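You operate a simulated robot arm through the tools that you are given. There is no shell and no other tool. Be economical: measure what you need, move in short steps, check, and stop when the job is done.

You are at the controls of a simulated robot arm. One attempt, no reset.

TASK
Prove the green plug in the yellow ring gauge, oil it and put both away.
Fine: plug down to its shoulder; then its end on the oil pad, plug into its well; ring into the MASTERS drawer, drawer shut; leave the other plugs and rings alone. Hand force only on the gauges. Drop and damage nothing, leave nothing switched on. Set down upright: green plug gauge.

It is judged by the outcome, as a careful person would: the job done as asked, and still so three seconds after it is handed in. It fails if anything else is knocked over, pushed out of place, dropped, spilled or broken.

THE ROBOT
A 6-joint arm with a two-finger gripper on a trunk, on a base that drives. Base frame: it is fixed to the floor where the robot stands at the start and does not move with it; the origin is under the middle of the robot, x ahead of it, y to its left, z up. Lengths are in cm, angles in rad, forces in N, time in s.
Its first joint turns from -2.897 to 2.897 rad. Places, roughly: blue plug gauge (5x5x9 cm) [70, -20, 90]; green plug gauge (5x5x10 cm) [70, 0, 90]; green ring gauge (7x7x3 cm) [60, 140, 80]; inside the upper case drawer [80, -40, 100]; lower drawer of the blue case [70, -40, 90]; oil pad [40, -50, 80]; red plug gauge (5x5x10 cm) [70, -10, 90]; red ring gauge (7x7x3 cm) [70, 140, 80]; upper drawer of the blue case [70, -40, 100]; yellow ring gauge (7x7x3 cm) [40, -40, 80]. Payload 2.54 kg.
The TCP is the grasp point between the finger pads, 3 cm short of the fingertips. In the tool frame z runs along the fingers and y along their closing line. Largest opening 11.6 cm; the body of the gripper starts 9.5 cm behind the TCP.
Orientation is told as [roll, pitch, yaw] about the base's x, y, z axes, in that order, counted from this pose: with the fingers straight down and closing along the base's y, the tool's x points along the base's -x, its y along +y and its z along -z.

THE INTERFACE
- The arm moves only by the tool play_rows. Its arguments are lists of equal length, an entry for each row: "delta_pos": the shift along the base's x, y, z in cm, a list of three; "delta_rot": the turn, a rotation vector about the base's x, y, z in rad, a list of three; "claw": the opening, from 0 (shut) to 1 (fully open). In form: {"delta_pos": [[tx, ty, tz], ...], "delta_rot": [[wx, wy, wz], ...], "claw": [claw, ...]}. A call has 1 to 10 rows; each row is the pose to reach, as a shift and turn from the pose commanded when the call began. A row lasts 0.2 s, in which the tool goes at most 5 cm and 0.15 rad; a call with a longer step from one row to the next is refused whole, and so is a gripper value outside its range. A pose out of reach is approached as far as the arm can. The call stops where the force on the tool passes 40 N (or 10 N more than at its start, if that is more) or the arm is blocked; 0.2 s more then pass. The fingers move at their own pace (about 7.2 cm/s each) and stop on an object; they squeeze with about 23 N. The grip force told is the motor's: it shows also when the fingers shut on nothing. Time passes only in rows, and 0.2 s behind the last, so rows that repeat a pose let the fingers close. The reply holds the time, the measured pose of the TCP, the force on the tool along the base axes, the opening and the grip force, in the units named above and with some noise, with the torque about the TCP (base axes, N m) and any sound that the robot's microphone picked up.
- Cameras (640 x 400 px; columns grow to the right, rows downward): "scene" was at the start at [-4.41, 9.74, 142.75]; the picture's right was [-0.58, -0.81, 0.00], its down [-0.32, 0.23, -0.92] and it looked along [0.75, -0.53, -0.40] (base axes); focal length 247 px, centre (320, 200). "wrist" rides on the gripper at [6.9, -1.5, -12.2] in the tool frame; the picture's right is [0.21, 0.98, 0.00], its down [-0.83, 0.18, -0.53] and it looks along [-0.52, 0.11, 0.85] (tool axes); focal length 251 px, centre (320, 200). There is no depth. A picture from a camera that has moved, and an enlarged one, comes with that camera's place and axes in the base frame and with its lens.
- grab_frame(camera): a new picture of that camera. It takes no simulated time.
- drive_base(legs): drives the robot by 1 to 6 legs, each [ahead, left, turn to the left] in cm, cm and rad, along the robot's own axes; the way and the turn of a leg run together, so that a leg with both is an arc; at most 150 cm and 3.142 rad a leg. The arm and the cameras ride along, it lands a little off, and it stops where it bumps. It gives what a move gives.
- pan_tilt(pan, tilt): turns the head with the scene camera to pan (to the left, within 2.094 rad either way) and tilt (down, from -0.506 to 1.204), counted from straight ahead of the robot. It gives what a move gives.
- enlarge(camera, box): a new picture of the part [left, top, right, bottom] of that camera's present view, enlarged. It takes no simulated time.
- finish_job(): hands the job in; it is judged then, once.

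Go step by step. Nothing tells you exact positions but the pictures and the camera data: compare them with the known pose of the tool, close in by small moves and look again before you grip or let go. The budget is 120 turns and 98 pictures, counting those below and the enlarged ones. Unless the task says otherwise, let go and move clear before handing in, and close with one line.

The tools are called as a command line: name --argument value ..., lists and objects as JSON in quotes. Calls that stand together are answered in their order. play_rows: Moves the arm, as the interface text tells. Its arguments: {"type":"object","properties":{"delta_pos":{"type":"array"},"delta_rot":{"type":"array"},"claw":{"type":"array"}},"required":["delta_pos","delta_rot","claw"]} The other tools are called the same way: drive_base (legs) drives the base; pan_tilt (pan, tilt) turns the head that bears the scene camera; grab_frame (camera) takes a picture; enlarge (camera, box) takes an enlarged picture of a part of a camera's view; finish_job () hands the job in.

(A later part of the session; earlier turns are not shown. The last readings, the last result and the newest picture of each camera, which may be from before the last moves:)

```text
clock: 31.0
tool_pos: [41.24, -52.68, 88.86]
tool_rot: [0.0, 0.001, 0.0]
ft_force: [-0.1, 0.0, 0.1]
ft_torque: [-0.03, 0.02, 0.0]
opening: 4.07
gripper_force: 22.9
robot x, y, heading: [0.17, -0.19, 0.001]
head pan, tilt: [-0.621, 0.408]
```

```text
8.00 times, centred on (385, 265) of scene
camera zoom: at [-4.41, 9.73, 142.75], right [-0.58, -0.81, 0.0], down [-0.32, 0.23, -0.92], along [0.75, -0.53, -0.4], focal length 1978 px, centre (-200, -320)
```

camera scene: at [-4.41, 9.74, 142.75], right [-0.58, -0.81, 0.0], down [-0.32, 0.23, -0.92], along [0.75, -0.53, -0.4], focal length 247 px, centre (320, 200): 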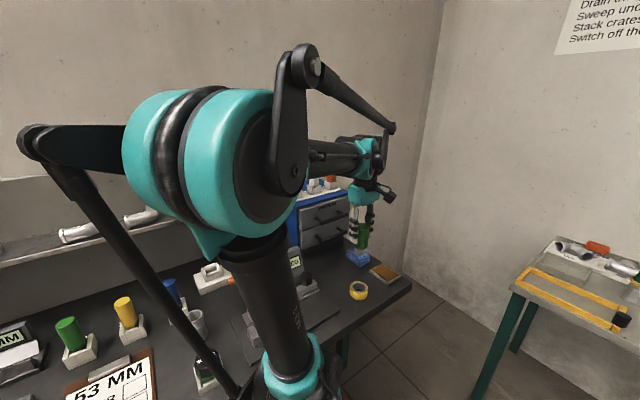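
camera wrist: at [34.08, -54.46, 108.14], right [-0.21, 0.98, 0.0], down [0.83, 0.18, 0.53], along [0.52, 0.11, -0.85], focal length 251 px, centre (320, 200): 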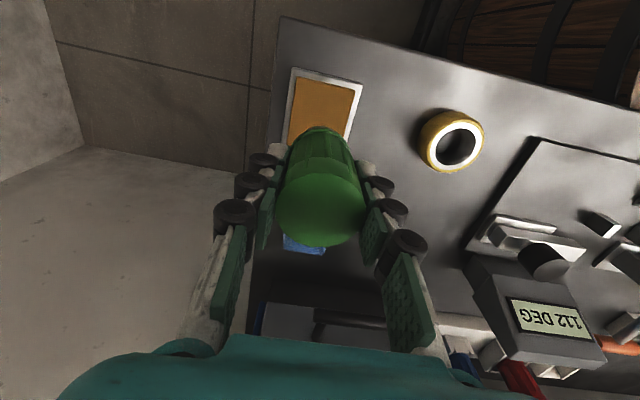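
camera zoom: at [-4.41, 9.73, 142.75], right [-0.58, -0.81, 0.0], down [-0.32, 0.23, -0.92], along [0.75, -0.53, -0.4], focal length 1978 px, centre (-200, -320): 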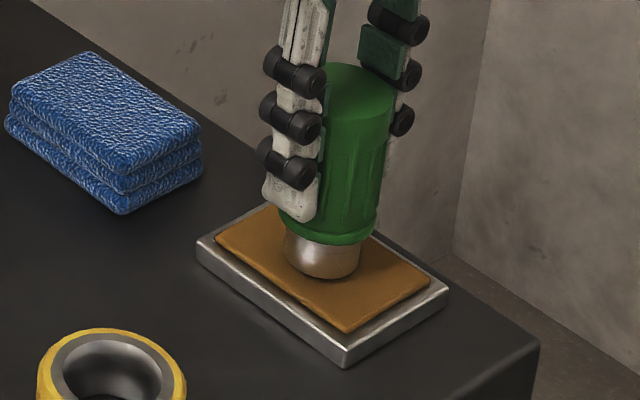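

Very nearly touching. A few more tenths.

play_rows --delta_pos '[[0, 0, -0.1], [0, 0, -0.2], [0, 0, -0.3], [0, 0, -0.4], [0, 0, -0.4]]' --delta_rot '[[0, 0, 0], [0, 0, 0], [0, 0, 0], [0, 0, 0], [0, 0, 0]]' --claw '[0.3, 0.3, 0.3, 0.3, 0.3]'

enlarge --camera "scene" --box '[360, 240, 410, 290]'

```text
clock: 32.2
tool_pos: [41.05, -52.65, 88.49]
tool_rot: [0.001, 0.001, 0.0]
ft_force: [1.0, -0.2, -1.2]
ft_torque: [0.0, 0.0, -0.04]
opening: 4.06
gripper_force: 23.1
robot x, y, heading: [0.18, 0.11, -0.002]
head pan, tilt: [-0.621, 0.408]
```

```text
8.00 times, centred on (385, 265) of scene
camera zoom: at [-4.41, 9.73, 142.75], right [-0.58, -0.81, 0.0], down [-0.32, 0.23, -0.92], along [0.75, -0.53, -0.4], focal length 1978 px, centre (-200, -320)
```

zoom: 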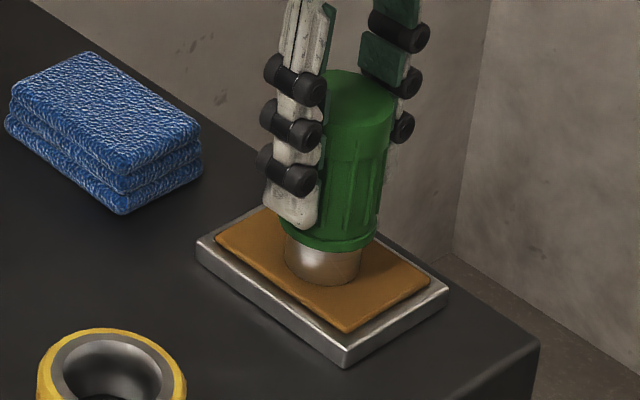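

Still free; continuing.

play_rows --delta_pos '[[0, 0, -0.1], [0, 0, -0.2], [0, 0, -0.3], [0, 0, -0.4], [0, 0, -0.4]]' --delta_rot '[[0, 0, 0], [0, 0, 0], [0, 0, 0], [0, 0, 0], [0, 0, 0]]' --claw '[0.3, 0.3, 0.3, 0.3, 0.3]'

```text
clock: 33.4
tool_pos: [41.14, -52.7, 88.18]
tool_rot: [0.001, 0.001, 0.0]
ft_force: [-1.0, -1.3, 15.6]
ft_torque: [-0.09, -0.01, -0.01]
opening: 4.08
gripper_force: 22.9
robot x, y, heading: [0.15, -0.01, 0.001]
head pan, tilt: [-0.621, 0.408]
```

Firm contact with the pad (15 N). I'll dwell briefly, then lift.

play_rows --delta_pos '[[0, 0, 0.05], [0, 0, 0.05], [0, 0, 0.05], [0, 0, 1], [0, 0, 3], [0, 0, 6], [0, 0, 10], [0, 0, 14], [0, 0, 18], [0, 0, 20]]' --delta_rot '[[0, 0, 0], [0, 0, 0], [0, 0, 0], [0, 0, 0], [0, 0, 0], [0, 0, 0], [0, 0, 0], [0, 0, 0], [0, 0, 0], [0, 0, 0]]' --claw '[0.3, 0.3, 0.3, 0.3, 0.3, 0.3, 0.3, 0.3, 0.3, 0.3]'

enlarge --camera "scene" --box '[320, 160, 420, 290]'

```text
clock: 35.6
tool_pos: [41.01, -52.54, 108.06]
tool_rot: [0.001, 0.0, 0.0]
ft_force: [0.6, -0.3, -1.8]
ft_torque: [0.01, 0.02, -0.01]
opening: 4.07
gripper_force: 22.7
robot x, y, heading: [0.07, 0.23, 0.002]
head pan, tilt: [-0.621, 0.408]
```

```text
3.08 times, centred on (370, 225) of scene
camera zoom: at [-4.41, 9.73, 142.75], right [-0.58, -0.81, 0.0], down [-0.32, 0.23, -0.92], along [0.75, -0.53, -0.4], focal length 761 px, centre (166, 123)
```

zoom: 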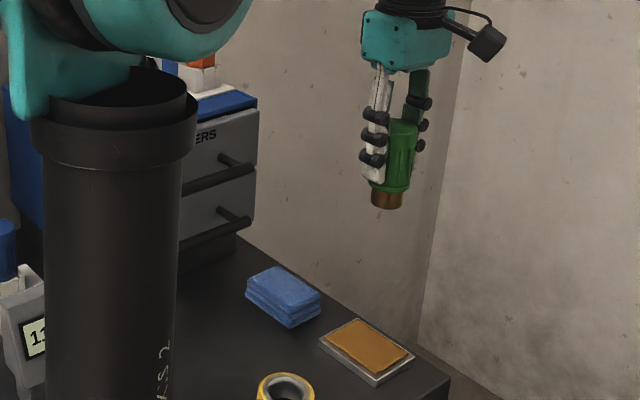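

The pin end is now oil-coloured. Returning the plug to its pocket by the recorded displacement, passing clear of the case.

play_rows --delta_pos '[[0.7, 4.0, 0], [1.2, 8.5, 0], [1.7, 13, 0], [2.2, 17.5, 0], [4, 21.5, 0], [7, 25, 0], [10, 28.3, 0], [13, 31.5, 0], [16, 34.6, 0], [19, 37.4, 0]]' --delta_rot '[[0, 0, 0], [0, 0, 0], [0, 0, 0], [0, 0, 0], [0, 0, 0], [0, 0, 0], [0, 0, 0], [0, 0, 0], [0, 0, 0], [0, 0, 0]]' --claw '[0.3, 0.3, 0.3, 0.3, 0.3, 0.3, 0.3, 0.3, 0.3, 0.3]'

play_rows --delta_pos '[[3, 3, 0], [6, 6, 0], [9, 9, -1], [12, 12, -2], [14.5, 14.7, -3], [14.95, 15.18, -5], [14.95, 15.18, -7], [14.95, 15.18, -7]]' --delta_rot '[[0, 0, 0], [0, 0, 0], [0, 0, 0], [0, 0, 0], [0, 0, 0], [0, 0, 0], [0, 0, 0], [0, 0, 0]]' --claw '[0.3, 0.3, 0.3, 0.3, 0.3, 0.3, 0.3, 0.3]'

grab_frame --camera "wrist"

enlarge --camera "scene" --box '[160, 180, 300, 300]'

```text
clock: 37.8
tool_pos: [59.89, -15.13, 108.07]
tool_rot: [0.0, 0.001, -0.001]
ft_force: [0.1, -0.1, -0.5]
ft_torque: [0.0, 0.02, -0.01]
opening: 4.07
gripper_force: 22.9
robot x, y, heading: [0.18, 0.03, 0.001]
head pan, tilt: [-0.621, 0.408]
```

```text
clock: 39.6
tool_pos: [75.12, 0.02, 101.07]
tool_rot: [0.0, -0.001, 0.0]
ft_force: [0.5, -0.1, -0.2]
ft_torque: [0.02, -0.01, -0.04]
opening: 4.05
gripper_force: 23.1
robot x, y, heading: [0.23, -0.01, -0.006]
head pan, tilt: [-0.621, 0.408]
```

```text
57 pictures are left
camera wrist: at [68.12, -1.58, 113.21], right [-0.21, 0.98, 0.0], down [0.83, 0.18, 0.53], along [0.52, 0.11, -0.85], focal length 251 px, centre (320, 200)
```

wrist: 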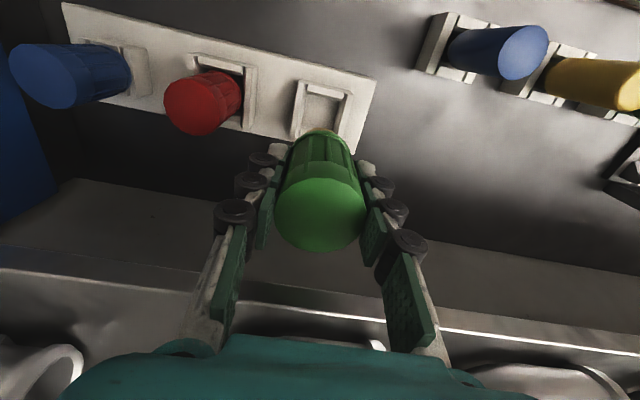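

```text
3.33 times, centred on (230, 240) of scene
camera zoom: at [-4.41, 9.74, 142.75], right [-0.58, -0.81, 0.0], down [-0.32, 0.23, -0.92], along [0.75, -0.53, -0.4], focal length 824 px, centre (620, 67)
```

zoom: 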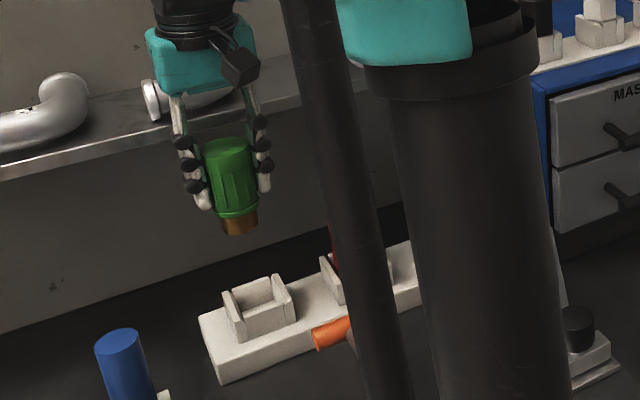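

Above the pocket with recorded x,y. Descending to just above the seat.

play_rows --delta_pos '[[0, 0, -1.5], [0, 0, -3], [0, 0, -4.5], [0, 0, -5.5], [0, 0, -6.5], [0, 0, -7.3], [0, 0, -8], [0, 0, -8.7], [0, 0, -9.3], [0, 0, -9.7]]' --delta_rot '[[0, 0, 0], [0, 0, 0], [0, 0, 0], [0, 0, 0], [0, 0, 0], [0, 0, 0], [0, 0, 0], [0, 0, 0], [0, 0, 0], [0, 0, 0]]' --claw '[0.3, 0.3, 0.3, 0.3, 0.3, 0.3, 0.3, 0.3, 0.3, 0.3]'

enlarge --camera "scene" --box '[160, 180, 300, 300]'

```text
clock: 41.8
tool_pos: [74.9, -0.13, 91.38]
tool_rot: [0.0, 0.001, 0.0]
ft_force: [-0.4, 0.5, -1.3]
ft_torque: [0.01, 0.01, 0.04]
opening: 4.09
gripper_force: 23.6
robot x, y, heading: [0.2, -0.08, 0.0]
head pan, tilt: [-0.621, 0.408]
```

```text
3.33 times, centred on (230, 240) of scene
camera zoom: at [-4.41, 9.74, 142.75], right [-0.58, -0.81, 0.0], down [-0.32, 0.23, -0.92], along [0.75, -0.53, -0.4], focal length 824 px, centre (620, 67)
```

zoom: 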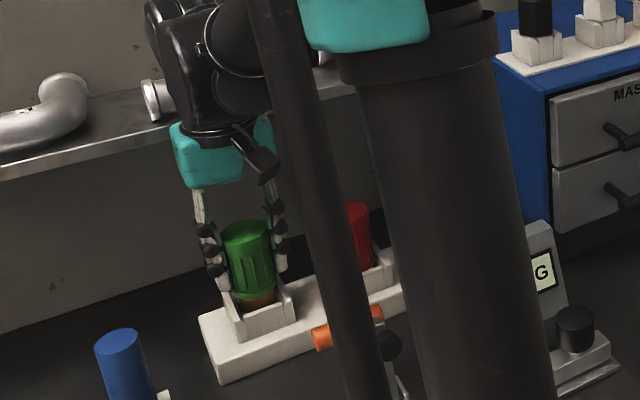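

About 1 cm remains because the plug slid up a little in the fingers. Going down in small steps, watching for contact.

play_rows --delta_pos '[[0, 0, -0.2], [0, 0, -0.4], [0, 0, -0.6], [0, 0, -0.8], [0, 0, -0.8]]' --delta_rot '[[0, 0, 0], [0, 0, 0], [0, 0, 0], [0, 0, 0], [0, 0, 0]]' --claw '[0.3, 0.3, 0.3, 0.3, 0.3]'

enlarge --camera "scene" --box '[190, 230, 260, 290]'

enlarge --camera "wrist" --box '[240, 70, 400, 170]'

```text
clock: 43.0
tool_pos: [75.03, -0.02, 90.61]
tool_rot: [0.001, 0.001, -0.001]
ft_force: [0.1, 0.5, -0.7]
ft_torque: [-0.01, 0.0, 0.04]
opening: 4.08
gripper_force: 23.4
robot x, y, heading: [-0.0, -0.0, 0.006]
head pan, tilt: [-0.621, 0.408]
```

```text
6.67 times, centred on (225, 260) of scene
camera zoom: at [-4.41, 9.74, 142.75], right [-0.58, -0.81, 0.0], down [-0.32, 0.23, -0.92], along [0.75, -0.53, -0.4], focal length 1649 px, centre (953, -200)
```

zoom: 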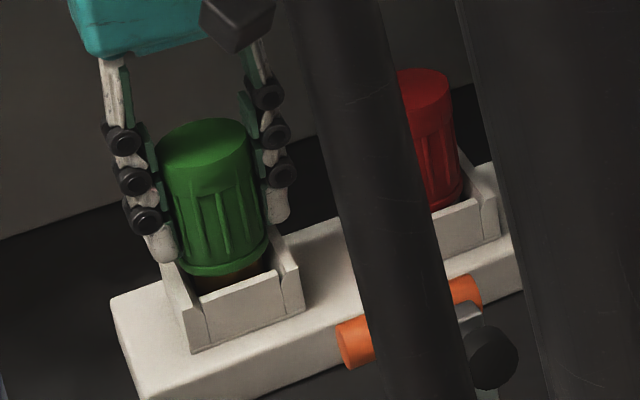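

```text
4.00 times, centred on (320, 120) of wrist
camera zoom: at [68.04, -1.61, 102.69], right [-0.21, 0.98, 0.0], down [0.83, 0.18, 0.53], along [0.52, 0.11, -0.85], focal length 1006 px, centre (320, 520)
```

zoom: 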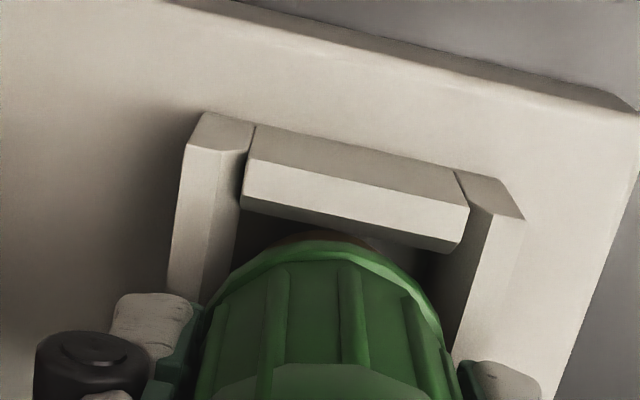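

The fingertips have about 1 cm clearance over the collar walls; the plug has roughly half a centimetre to go. Continuing in small steps.

play_rows --delta_pos '[[0, 0, -0.1], [0, 0, -0.2], [0, 0, -0.3], [0, 0, -0.4], [0, 0, -0.4]]' --delta_rot '[[0, 0, 0], [0, 0, 0], [0, 0, 0], [0, 0, 0], [0, 0, 0]]' --claw '[0.3, 0.3, 0.3, 0.3, 0.3]'

enlarge --camera "scene" --box '[190, 230, 260, 290]'

```text
clock: 44.2
tool_pos: [74.99, -0.05, 90.31]
tool_rot: [0.0, 0.001, -0.001]
ft_force: [-0.7, 0.3, -0.3]
ft_torque: [0.01, 0.01, 0.02]
opening: 4.07
gripper_force: 23.0
robot x, y, heading: [-0.06, -0.05, 0.001]
head pan, tilt: [-0.621, 0.408]
```

```text
6.67 times, centred on (225, 260) of scene
camera zoom: at [-4.41, 9.74, 142.75], right [-0.58, -0.81, 0.0], down [-0.32, 0.23, -0.92], along [0.75, -0.53, -0.4], focal length 1649 px, centre (953, -200)
```

zoom: 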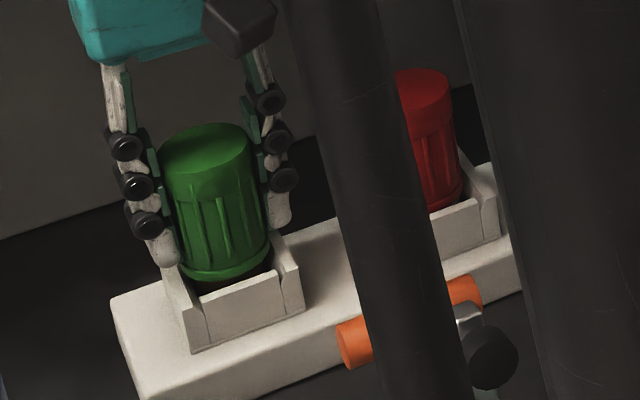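

About 0.5 cm remains. Continuing.

play_rows --delta_pos '[[0, 0, -0.1], [0, 0, -0.2], [0, 0, -0.3], [0, 0, -0.35], [0, 0, -0.35]]' --delta_rot '[[0, 0, 0], [0, 0, 0], [0, 0, 0], [0, 0, 0], [0, 0, 0]]' --claw '[0.3, 0.3, 0.3, 0.3, 0.3]'

enlarge --camera "scene" --box '[190, 230, 260, 290]'

```text
clock: 45.4
tool_pos: [75.01, -0.18, 89.87]
tool_rot: [0.0, 0.002, 0.0]
ft_force: [-1.5, 1.2, 14.1]
ft_torque: [0.03, -0.24, -0.03]
opening: 4.06
gripper_force: 23.2
robot x, y, heading: [-0.05, -0.12, -0.0]
head pan, tilt: [-0.621, 0.408]
```

```text
6.67 times, centred on (225, 260) of scene
camera zoom: at [-4.46, 9.75, 142.75], right [-0.58, -0.81, 0.0], down [-0.32, 0.23, -0.92], along [0.75, -0.53, -0.4], focal length 1649 px, centre (953, -200)
```

zoom: 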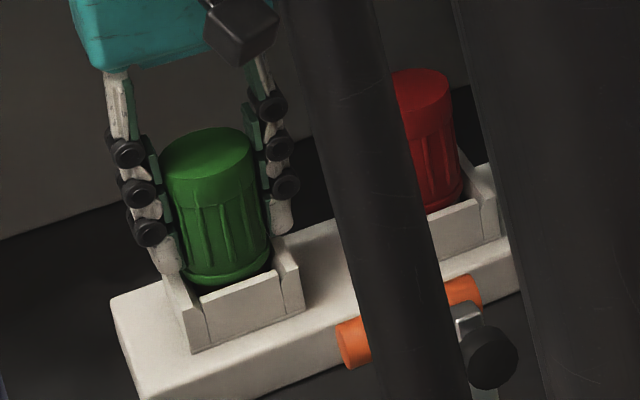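

Contact at 14 N, but the torque suggests it touches on the far (+x) edge. I'll look from the wrist before letting go.

grab_frame --camera "wrist"

enlarge --camera "wrist" --box '[250, 85, 390, 185]'

```text
50 pictures are left
camera wrist: at [67.99, -1.66, 101.98], right [-0.21, 0.98, 0.0], down [0.83, 0.18, 0.53], along [0.52, 0.11, -0.85], focal length 251 px, centre (320, 200)
```

wrist: 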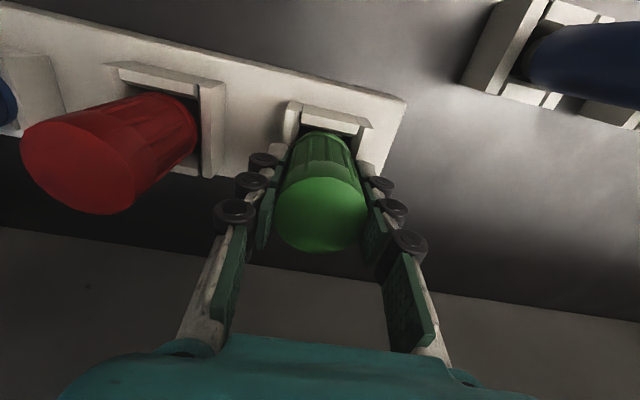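

```text
4.00 times, centred on (320, 135) of wrist
camera zoom: at [67.99, -1.66, 101.98], right [-0.21, 0.98, 0.0], down [0.83, 0.18, 0.53], along [0.52, 0.11, -0.85], focal length 1006 px, centre (320, 460)
```

zoom: 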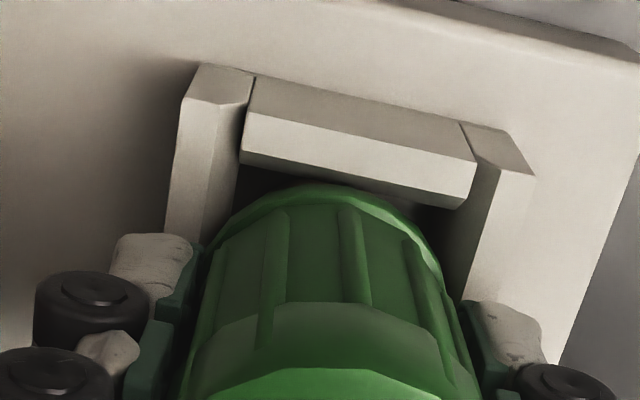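

The plug is down in its collar, resting on the floor with at most a slight lean. I'll relieve the pressure and open slowly so it settles flat.

play_rows --delta_pos '[[0, 0, 0.1], [0, 0, 0.1], [0, 0, 0.1], [0, 0, 0.1], [0, 0, 0.1], [0, 0, 0.1]]' --delta_rot '[[0, 0, 0], [0, 0, 0], [0, 0, 0], [0, 0, 0], [0, 0, 0], [0, 0, 0]]' --claw '[0.3, 0.35, 0.37, 0.4, 0.5, 0.55]'

enlarge --camera "scene" --box '[190, 230, 260, 290]'

grab_frame --camera "wrist"

```text
clock: 46.8
tool_pos: [74.92, -0.06, 89.93]
tool_rot: [0.0, 0.0, 0.0]
ft_force: [-0.1, 0.3, -0.1]
ft_torque: [-0.02, -0.04, 0.01]
opening: 6.4
gripper_force: 0.1
robot x, y, heading: [-0.05, 0.12, 0.003]
head pan, tilt: [-0.621, 0.408]
```

```text
6.67 times, centred on (225, 260) of scene
camera zoom: at [-4.41, 9.74, 142.75], right [-0.58, -0.81, 0.0], down [-0.32, 0.23, -0.92], along [0.75, -0.53, -0.4], focal length 1649 px, centre (953, -200)
```

zoom: 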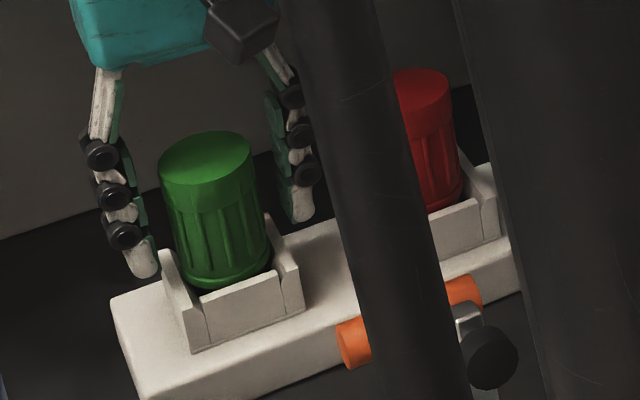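

```text
47 pictures are left
camera wrist: at [68.01, -1.69, 102.05], right [-0.21, 0.98, 0.0], down [0.83, 0.18, 0.53], along [0.52, 0.11, -0.85], focal length 251 px, centre (320, 200)
```

wrist: 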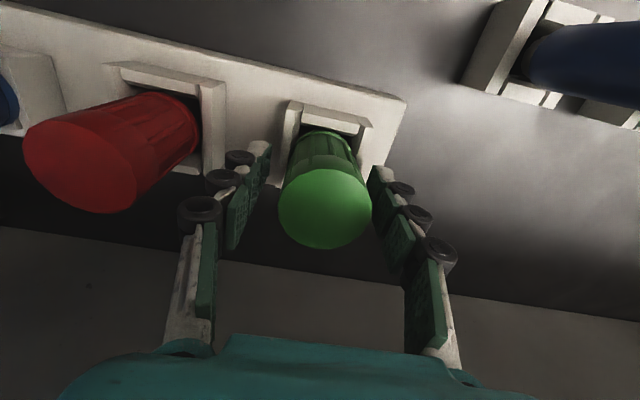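

The plug settled upright in its pocket. Raising clear and checking it.

play_rows --delta_pos '[[0, 0, 2], [0, 0, 5], [0, 0, 9], [-2, -2, 13], [-5, -4, 16], [-8, -6, 19]]' --delta_rot '[[0, 0, 0], [0, 0, 0], [0, 0, 0], [0, 0, 0], [0, 0, 0], [0, 0, 0]]' --claw '[0.6, 0.6, 0.6, 0.6, 0.6, 0.6]'

grab_frame --camera "wrist"

enlarge --camera "scene" --box '[160, 180, 300, 300]'

```text
clock: 48.2
tool_pos: [67.31, -6.1, 108.86]
tool_rot: [0.001, -0.001, -0.001]
ft_force: [1.4, 0.4, 0.7]
ft_torque: [0.0, 0.05, 0.0]
opening: 6.98
gripper_force: 0.0
robot x, y, heading: [-0.08, -0.11, 0.006]
head pan, tilt: [-0.621, 0.408]
```

```text
46 pictures are left
camera wrist: at [60.29, -7.69, 120.99], right [-0.22, 0.98, 0.0], down [0.83, 0.18, 0.53], along [0.52, 0.11, -0.85], focal length 251 px, centre (320, 200)
```

wrist: 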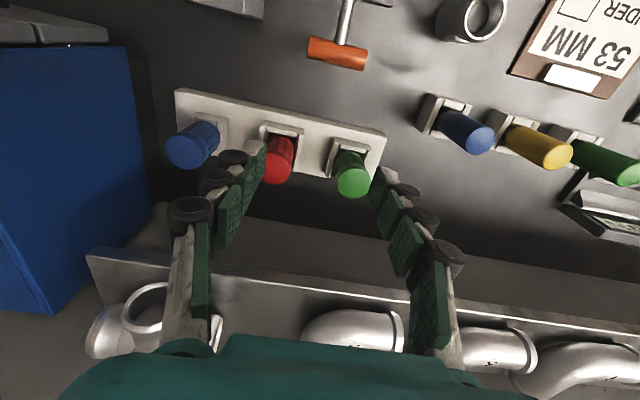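

```text
3.33 times, centred on (230, 240) of scene
camera zoom: at [-4.37, 9.75, 142.75], right [-0.58, -0.81, 0.0], down [-0.32, 0.23, -0.92], along [0.75, -0.53, -0.4], focal length 824 px, centre (620, 67)
```

zoom: 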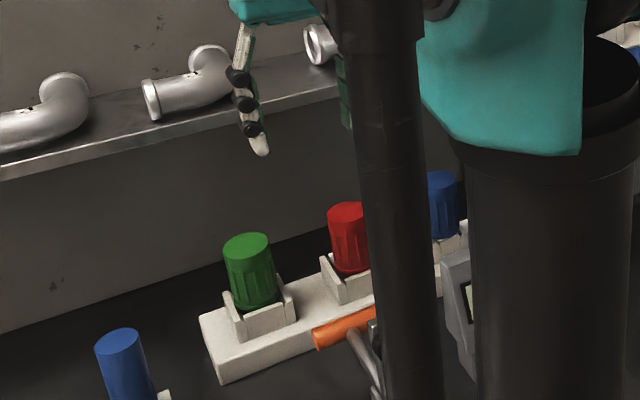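

The green plug stands exactly as it originally did. Now for the drawer: I'll move in front of the case to measure the MASTERS handle.

play_rows --delta_pos '[[-4, -2, 1], [-8, -5, 2], [-12, -8, 2], [-15, -12, 2], [-17, -16.5, 2], [-18, -21, 2], [-19, -25.5, 2], [-20, -30, 2], [-20, -34, 2], [-20, -36, 2]]' --delta_rot '[[0, 0, 0], [0, 0, 0], [0, 0, 0], [0, 0, 0], [0, 0, 0], [0, 0, 0], [0, 0, 0], [0, 0, 0], [0, 0, 0], [0, 0, 0]]' --claw '[0.6, 0.6, 0.6, 0.6, 0.6, 0.6, 0.6, 0.6, 0.6, 0.6]'

grab_frame --camera "wrist"

grab_frame --camera "scene"

```text
refused: row 2 steps farther than a row can; nothing moved
```

```text
44 pictures are left
camera wrist: at [60.29, -7.69, 120.99], right [-0.22, 0.98, 0.0], down [0.83, 0.18, 0.53], along [0.52, 0.11, -0.85], focal length 251 px, centre (320, 200)
```

wrist: 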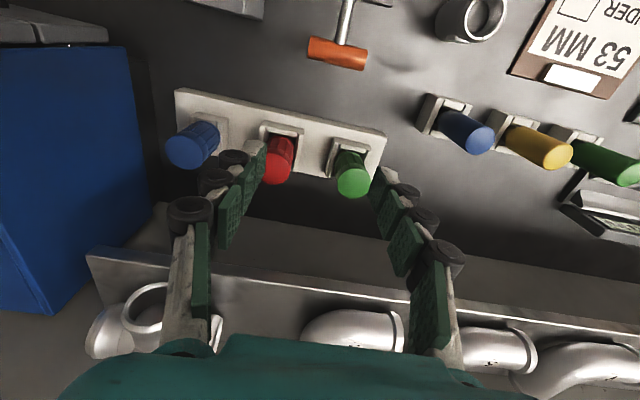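

```text
43 pictures are left
camera scene: at [-4.37, 9.75, 142.75], right [-0.58, -0.81, 0.0], down [-0.32, 0.23, -0.92], along [0.75, -0.53, -0.4], focal length 247 px, centre (320, 200)
```

scene: 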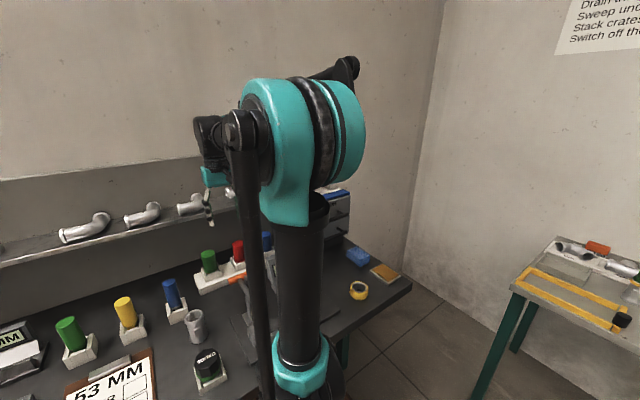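

One step was too long and the call was refused; nothing moved. Retrying with shorter steps.

play_rows --delta_pos '[[-4, -2, 0.5], [-8, -4, 1], [-12, -6.5, 1.5], [-15, -10, 2], [-17, -14, 2], [-18, -18.5, 2], [-19, -23, 2], [-20, -27.5, 2], [-20, -32, 2], [-20, -36, 2]]' --delta_rot '[[0, 0, 0], [0, 0, 0], [0, 0, 0], [0, 0, 0], [0, 0, 0], [0, 0, 0], [0, 0, 0], [0, 0, 0], [0, 0, 0], [0, 0, 0]]' --claw '[0.6, 0.6, 0.6, 0.6, 0.6, 0.6, 0.6, 0.6, 0.6, 0.6]'

grab_frame --camera "wrist"

enlarge --camera "scene" --box '[280, 160, 400, 280]'

```text
clock: 50.4
tool_pos: [46.89, -42.09, 110.71]
tool_rot: [0.001, 0.0, 0.0]
ft_force: [-1.5, 0.8, 0.3]
ft_torque: [-0.03, -0.03, 0.02]
opening: 6.96
gripper_force: 0.0
robot x, y, heading: [-0.65, 0.06, 0.001]
head pan, tilt: [-0.621, 0.408]
```

```text
42 pictures are left
camera wrist: at [39.94, -43.6, 122.95], right [-0.21, 0.98, 0.0], down [0.83, 0.18, 0.53], along [0.52, 0.11, -0.85], focal length 251 px, centre (320, 200)
```

wrist: 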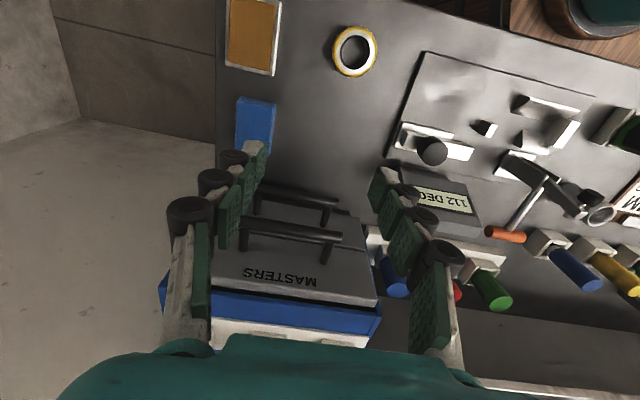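

```text
3.33 times, centred on (340, 220) of scene
camera zoom: at [-4.43, 9.77, 142.75], right [-0.58, -0.81, 0.0], down [-0.32, 0.23, -0.92], along [0.75, -0.53, -0.4], focal length 824 px, centre (253, 133)
```

zoom: 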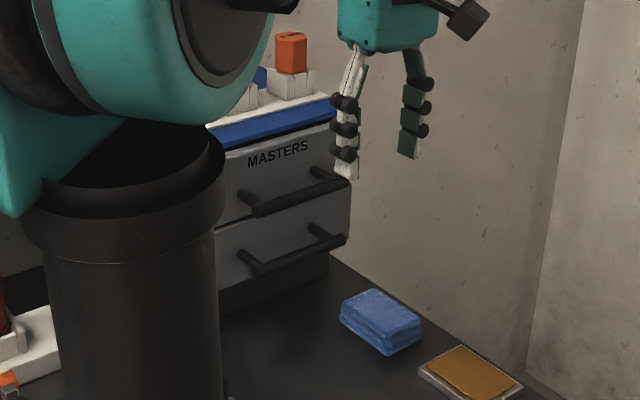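

The MASTERS bar is at about x=60, z=99.2, y from -36.3 to -49.5, with roughly 3 cm of gap behind it. I'll yaw the hand -90° so the fingers straddle the bar front and back.

play_rows --delta_pos '[[0, 0, 0], [0, 0, 0], [0, 0, 0], [0, 0, 0], [0, 0, 0], [0, 0, 0], [0, 0, 0], [0, 0, 0], [0, 0, 0], [0, 0, 0]]' --delta_rot '[[0, 0, -0.145], [0, 0, -0.29], [0, 0, -0.435], [0, 0, -0.58], [0, 0, -0.725], [0, 0, -0.87], [0, 0, -1.015], [0, 0, -1.16], [0, 0, -1.305], [0, 0, -1.45]]' --claw '[0.5, 0.4, 0.3, 0.26, 0.26, 0.26, 0.26, 0.26, 0.26, 0.26]'

play_rows --delta_pos '[[2, 0, 0], [6, -0.3, 0], [9, -0.5, 0], [11.5, -0.7, 0], [13.1, -0.8, -2], [13.1, -0.8, -5], [13.1, -0.8, -5]]' --delta_rot '[[0, 0, -0.1208], [0, 0, -0.1208], [0, 0, -0.1208], [0, 0, -0.1208], [0, 0, -0.1208], [0, 0, -0.1208], [0, 0, -0.1208]]' --claw '[0.26, 0.26, 0.26, 0.26, 0.26, 0.26, 0.26]'

grab_frame --camera "wrist"

enlarge --camera "scene" --box '[280, 160, 380, 260]'

```text
clock: 52.6
tool_pos: [47.03, -42.13, 110.9]
tool_rot: [0.0, 0.001, -1.452]
ft_force: [-0.4, 0.5, -0.1]
ft_torque: [-0.01, -0.02, -0.02]
opening: 3.02
gripper_force: 0.0
robot x, y, heading: [-0.34, 0.2, 0.002]
head pan, tilt: [-0.621, 0.408]
```

```text
clock: 54.2
tool_pos: [60.34, -42.8, 106.14]
tool_rot: [0.001, 0.0, -1.571]
ft_force: [-0.5, 0.9, 0.5]
ft_torque: [0.02, 0.01, 0.01]
opening: 3.01
gripper_force: 0.1
robot x, y, heading: [0.26, -0.03, -0.002]
head pan, tilt: [-0.621, 0.408]
```

```text
40 pictures are left
camera wrist: at [58.69, -35.92, 118.28], right [0.98, 0.21, 0.0], down [0.18, -0.83, 0.53], along [0.11, -0.52, -0.85], focal length 251 px, centre (320, 200)
```

wrist: 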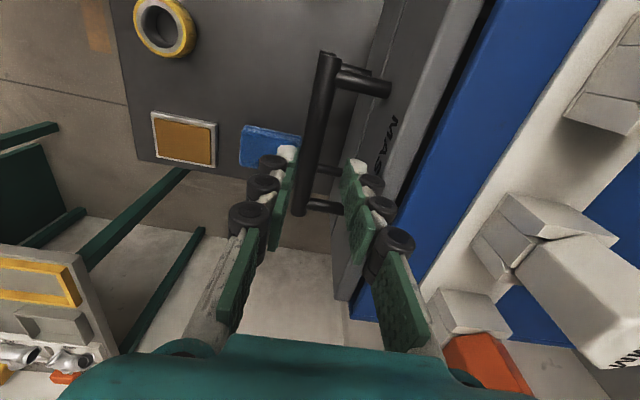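

```text
4.00 times, centred on (330, 210) of scene
camera zoom: at [-4.41, 9.73, 142.75], right [-0.58, -0.81, 0.0], down [-0.32, 0.23, -0.92], along [0.75, -0.53, -0.4], focal length 989 px, centre (280, 160)
```

zoom: 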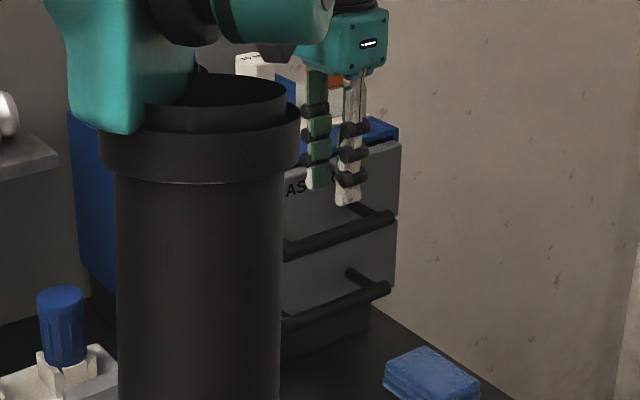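

The bar appears about 0.75 cm nearer than the finger midline. I'll shift and descend partway, then re-check.

play_rows --delta_pos '[[-0.75, 0, 0], [-0.75, 0, -1.5], [-0.75, 0, -3], [-0.75, 0, -3]]' --delta_rot '[[0, 0, 0], [0, 0, 0], [0, 0, 0], [0, 0, 0]]' --claw '[0.26, 0.26, 0.26, 0.26]'

enlarge --camera "wrist" --box '[220, 60, 420, 260]'

```text
clock: 55.2
tool_pos: [59.37, -42.88, 102.82]
tool_rot: [-0.001, 0.0, -1.571]
ft_force: [0.3, -0.2, 0.4]
ft_torque: [0.01, -0.01, 0.0]
opening: 3.01
gripper_force: 0.0
robot x, y, heading: [0.23, 0.17, -0.001]
head pan, tilt: [-0.621, 0.408]
```

```text
2.00 times, centred on (320, 160) of wrist
camera zoom: at [57.76, -36.01, 115.05], right [0.98, 0.21, 0.0], down [0.18, -0.83, 0.53], along [0.11, -0.52, -0.85], focal length 503 px, centre (320, 280)
```

zoom: 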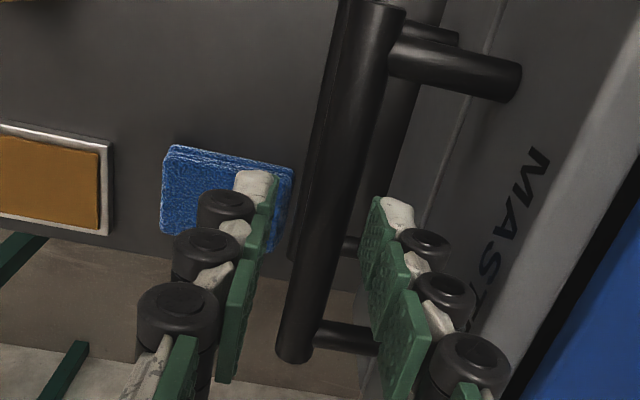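

Bar is about 0.4 cm to the far side now. I'll correct and lower around it.

play_rows --delta_pos '[[0.4, 0, 0], [0.4, 0, -1], [0.4, 0, -2], [0.4, 0, -3], [0.4, 0, -3]]' --delta_rot '[[0, 0, 0], [0, 0, 0], [0, 0, 0], [0, 0, 0], [0, 0, 0]]' --claw '[0.27, 0.27, 0.27, 0.27, 0.27]'

enlarge --camera "wrist" --box '[220, 60, 420, 260]'

enlarge --camera "scene" --box '[280, 160, 380, 260]'

```text
clock: 56.4
tool_pos: [59.83, -42.76, 99.9]
tool_rot: [0.001, 0.0, -1.571]
ft_force: [0.2, 0.2, -0.4]
ft_torque: [0.03, 0.01, -0.01]
opening: 3.11
gripper_force: 0.0
robot x, y, heading: [-0.14, -0.22, 0.001]
head pan, tilt: [-0.621, 0.408]
```

```text
2.00 times, centred on (320, 160) of wrist
camera zoom: at [58.18, -35.93, 111.96], right [0.98, 0.21, 0.0], down [0.18, -0.83, 0.53], along [0.11, -0.52, -0.85], focal length 503 px, centre (320, 280)
```

zoom: 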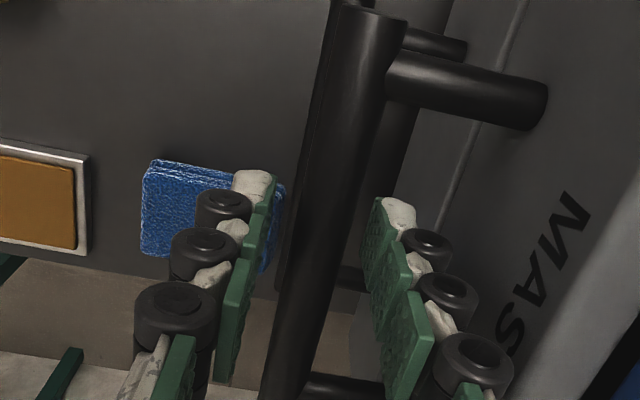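

```text
4.00 times, centred on (330, 210) of scene
camera zoom: at [-4.41, 9.73, 142.75], right [-0.58, -0.81, 0.0], down [-0.32, 0.23, -0.92], along [0.75, -0.53, -0.4], focal length 989 px, centre (280, 160)
```

zoom: 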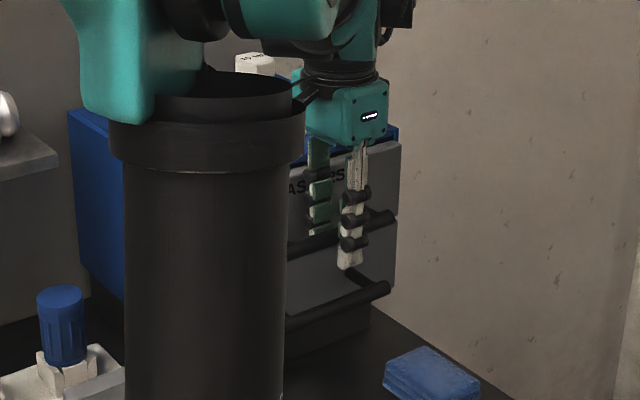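

The bar is between the fingers. Closing on it.

play_rows --delta_pos '[[0, 0, -0.5], [0, 0, -0.5], [0, 0, -0.5], [0, 0, -0.5]]' --delta_rot '[[0, 0, 0], [0, 0, 0], [0, 0, 0], [0, 0, 0]]' --claw '[0.2, 0.0, 0.0, 0.0]'

play_rows --delta_pos '[[-0.5, 0, 0], [-1, 0, 0], [-2, 0, 0], [-3, 0, 0], [-4, 0, 0]]' --delta_rot '[[0, 0, 0], [0, 0, 0], [0, 0, 0], [0, 0, 0], [0, 0, 0]]' --claw '[0, 0, 0, 0, 0]'

enlarge --camera "scene" --box '[280, 160, 380, 260]'

```text
clock: 57.4
tool_pos: [59.81, -42.89, 99.42]
tool_rot: [-0.003, 0.0, -1.572]
ft_force: [-14.6, 2.8, -14.4]
ft_torque: [-0.13, 0.03, -0.01]
opening: 1.32
gripper_force: 40.2
robot x, y, heading: [0.22, -0.22, 0.003]
head pan, tilt: [-0.621, 0.408]
```

```text
clock: 58.6
tool_pos: [55.83, -42.83, 99.46]
tool_rot: [-0.002, 0.003, -1.572]
ft_force: [1.4, 18.0, -34.2]
ft_torque: [-0.16, -0.02, -0.1]
opening: 1.32
gripper_force: 39.9
robot x, y, heading: [-0.41, 0.19, 0.002]
head pan, tilt: [-0.621, 0.408]
```

```text
4.00 times, centred on (330, 210) of scene
camera zoom: at [-4.32, 9.75, 142.75], right [-0.58, -0.81, 0.0], down [-0.32, 0.23, -0.92], along [0.75, -0.53, -0.4], focal length 989 px, centre (280, 160)
```

zoom: 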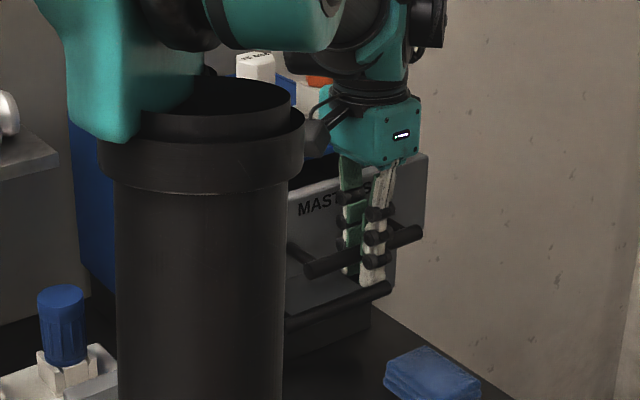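

The drawer slid 4 cm, but there are constraint forces. I'll relax the grip and pull with the rear finger as a hook.

play_rows --delta_pos '[[0, 0, 0], [0, 0, 0], [0, 0, 0], [-1, 0, 0], [-2, 0, 0], [-3, 0, 0], [-4, 0, 0], [-5, 0, 0]]' --delta_rot '[[0, 0, 0], [0, 0, 0], [0, 0, 0], [0, 0, 0], [0, 0, 0], [0, 0, 0], [0, 0, 0], [0, 0, 0]]' --claw '[0.17, 0.17, 0.17, 0.17, 0.17, 0.17, 0.17, 0.17]'

enlarge --camera "wrist" --box '[200, 0, 520, 300]'

```text
clock: 60.4
tool_pos: [50.76, -42.99, 99.47]
tool_rot: [0.0, 0.001, -1.571]
ft_force: [1.0, -0.4, -0.5]
ft_torque: [-0.01, 0.01, 0.02]
opening: 2.02
gripper_force: 0.5
robot x, y, heading: [-0.02, -0.62, 0.005]
head pan, tilt: [-0.621, 0.408]
```

```text
1.33 times, centred on (360, 150) of wrist
camera zoom: at [49.15, -36.11, 111.56], right [0.98, 0.21, 0.0], down [0.18, -0.83, 0.53], along [0.11, -0.52, -0.85], focal length 335 px, centre (267, 267)
```

zoom: 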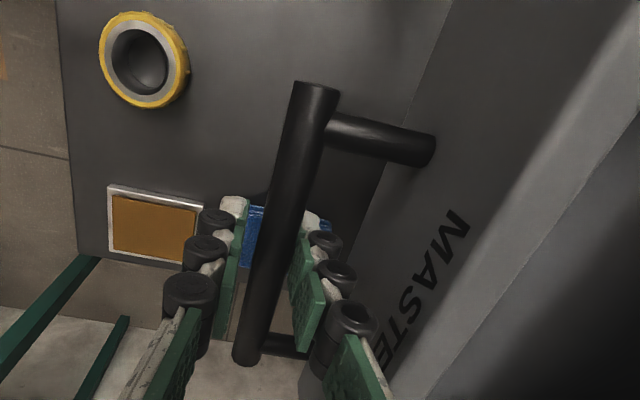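

Free pull, about 9 cm open. Pulling 3 cm more, then raise clear and look inside.

play_rows --delta_pos '[[-0.7, 0, 0], [-1.4, 0, 0], [-2.1, 0, 0], [-2.8, 0, 0], [-2.8, 0, 0]]' --delta_rot '[[0, 0, 0], [0, 0, 0], [0, 0, 0], [0, 0, 0], [0, 0, 0]]' --claw '[0.17, 0.17, 0.17, 0.17, 0.17]'

play_rows --delta_pos '[[0.3, 0, 0], [0.3, 0, 2], [0.3, 0, 5], [0.3, 0, 9], [-1, 0, 13], [-3, 0, 15]]' --delta_rot '[[0, 0, 0], [0, 0, 0], [0, 0, 0], [0, 0, 0], [0, 0, 0], [0, 0, 0]]' --claw '[0.25, 0.25, 0.25, 0.25, 0.3, 0.4]'

play_rows --delta_pos '[[0, 0, 0], [0, 0, 0], [0, 0, 0], [0, 0, 0], [0, 0, 0], [0, 0, 0], [0, 0, 0], [0, 0, 0], [0, 0, 0], [0, 0, 0]]' --delta_rot '[[0, 0, 0.145], [0, 0, 0.29], [0, 0, 0.435], [0, 0, 0.58], [0, 0, 0.725], [0, 0, 0.87], [0, 0, 1.015], [0, 0, 1.16], [0, 0, 1.305], [0, 0, 1.45]]' --claw '[0.5, 0.6, 0.7, 0.8, 0.8, 0.8, 0.8, 0.8, 0.8, 0.8]'

grab_frame --camera "wrist"

enlarge --camera "scene" --box '[280, 160, 400, 310]'

```text
clock: 61.6
tool_pos: [48.1, -42.85, 99.4]
tool_rot: [0.0, 0.002, -1.571]
ft_force: [1.2, 0.9, -0.6]
ft_torque: [-0.01, -0.02, -0.02]
opening: 2.06
gripper_force: 0.7
robot x, y, heading: [-0.37, -0.04, -0.006]
head pan, tilt: [-0.621, 0.408]
```

```text
clock: 63.0
tool_pos: [44.96, -42.82, 114.53]
tool_rot: [0.001, 0.0, -1.571]
ft_force: [1.3, 0.7, 0.3]
ft_torque: [0.02, 0.0, -0.01]
opening: 4.62
gripper_force: 0.0
robot x, y, heading: [0.28, 0.12, -0.003]
head pan, tilt: [-0.621, 0.408]
```

```text
clock: 65.2
tool_pos: [45.01, -42.83, 114.44]
tool_rot: [0.0, 0.0, -0.119]
ft_force: [-0.8, 0.5, 0.4]
ft_torque: [0.02, -0.03, -0.01]
opening: 9.24
gripper_force: 0.0
robot x, y, heading: [0.44, 0.21, 0.002]
head pan, tilt: [-0.621, 0.408]
```

```text
33 pictures are left
camera wrist: at [37.86, -43.59, 126.54], right [-0.1, 1.0, 0.0], down [0.84, 0.08, 0.53], along [0.53, 0.05, -0.85], focal length 251 px, centre (320, 200)
```

wrist: 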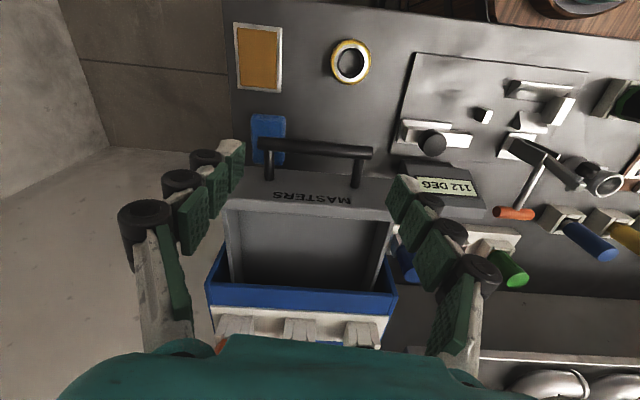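

```text
2.67 times, centred on (340, 235) of scene
camera zoom: at [-4.41, 9.74, 142.75], right [-0.58, -0.81, 0.0], down [-0.32, 0.23, -0.92], along [0.75, -0.53, -0.4], focal length 660 px, centre (267, 107)
```

zoom: 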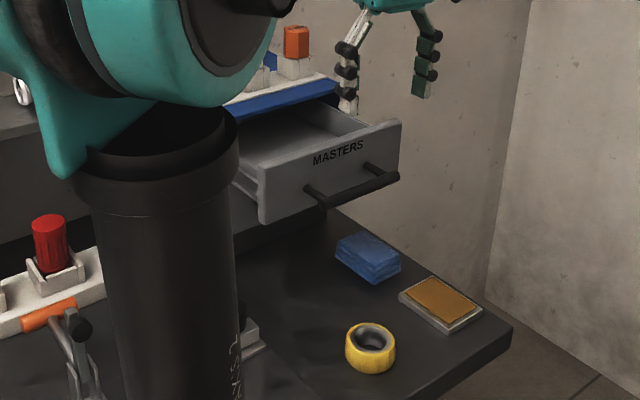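

The drawer is open about 11.5 cm and empty. Now to the yellow ring: move over it at (40.3,-38.5) and look before descending.

play_rows --delta_pos '[[-2.5, 2, 0], [-4.7, 4.3, -1], [-4.7, 4.3, -5], [-4.7, 4.3, -9], [-4.7, 4.3, -13], [-4.7, 4.3, -17], [-4.7, 4.3, -20], [-4.7, 4.3, -20]]' --delta_rot '[[0, 0, 0.12], [0, 0, 0.12], [0, 0, 0.12], [0, 0, 0.12], [0, 0, 0.12], [0, 0, 0.12], [0, 0, 0.12], [0, 0, 0.12]]' --claw '[0.8, 0.8, 0.8, 0.8, 0.8, 0.8, 0.8, 0.8]'

grab_frame --camera "wrist"

enlarge --camera "scene" --box '[310, 220, 410, 320]'

```text
clock: 67.0
tool_pos: [40.27, -38.58, 94.64]
tool_rot: [-0.001, 0.001, 0.0]
ft_force: [0.0, 1.1, 0.8]
ft_torque: [-0.03, 0.0, 0.01]
opening: 9.3
gripper_force: 0.1
robot x, y, heading: [0.15, -0.18, 0.007]
head pan, tilt: [-0.621, 0.408]
```

```text
31 pictures are left
camera wrist: at [33.27, -40.11, 106.67], right [-0.21, 0.98, 0.0], down [0.83, 0.18, 0.53], along [0.52, 0.11, -0.85], focal length 251 px, centre (320, 200)
```

wrist: 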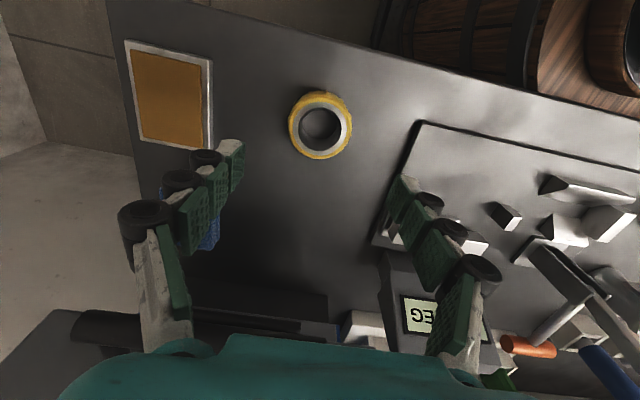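

```text
4.00 times, centred on (360, 270) of scene
camera zoom: at [-4.41, 9.74, 142.75], right [-0.58, -0.81, 0.0], down [-0.32, 0.23, -0.92], along [0.75, -0.53, -0.4], focal length 989 px, centre (160, -80)
```

zoom: 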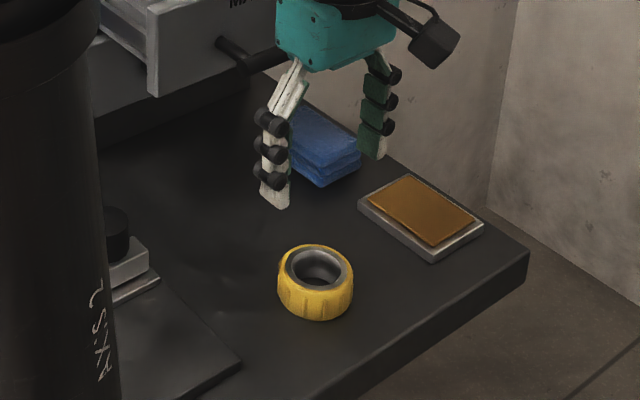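

The ring is centred under the gripper. Descending so the fingertips stop about half a centimetre above the bench.

play_rows --delta_pos '[[0, 0, -3], [0, 0, -6], [0, 0, -8.5], [0, 0, -10], [0, 0, -10.8], [0, 0, -10.8]]' --delta_rot '[[0, 0, 0], [0, 0, 0], [0, 0, 0], [0, 0, 0], [0, 0, 0], [0, 0, 0]]' --claw '[0.8, 0.8, 0.8, 0.8, 0.8, 0.8]'

grab_frame --camera "wrist"

enlarge --camera "scene" --box '[310, 220, 410, 320]'

```text
clock: 68.4
tool_pos: [40.25, -38.35, 83.68]
tool_rot: [0.001, 0.002, -0.001]
ft_force: [-0.4, 0.3, -0.2]
ft_torque: [0.0, 0.0, 0.01]
opening: 9.3
gripper_force: 0.0
robot x, y, heading: [-0.16, 0.2, -0.001]
head pan, tilt: [-0.621, 0.408]
```

```text
29 pictures are left
camera wrist: at [33.35, -39.94, 95.73], right [-0.21, 0.98, 0.0], down [0.83, 0.18, 0.53], along [0.52, 0.11, -0.85], focal length 251 px, centre (320, 200)
```

wrist: 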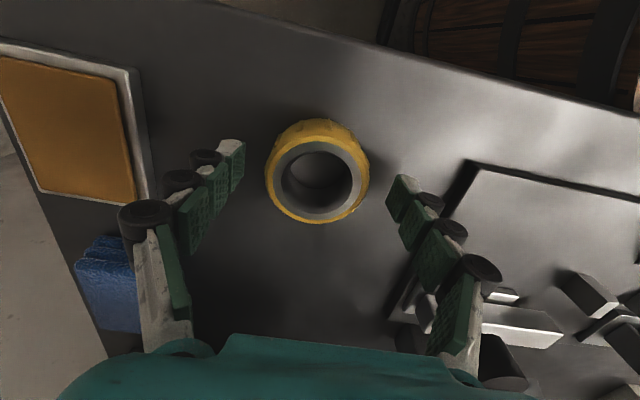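

```text
4.00 times, centred on (360, 270) of scene
camera zoom: at [-4.41, 9.74, 142.75], right [-0.58, -0.81, 0.0], down [-0.32, 0.23, -0.92], along [0.75, -0.53, -0.4], focal length 989 px, centre (160, -80)
```

zoom: 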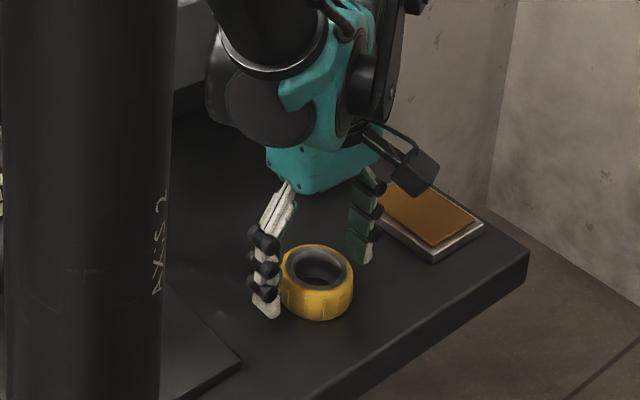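

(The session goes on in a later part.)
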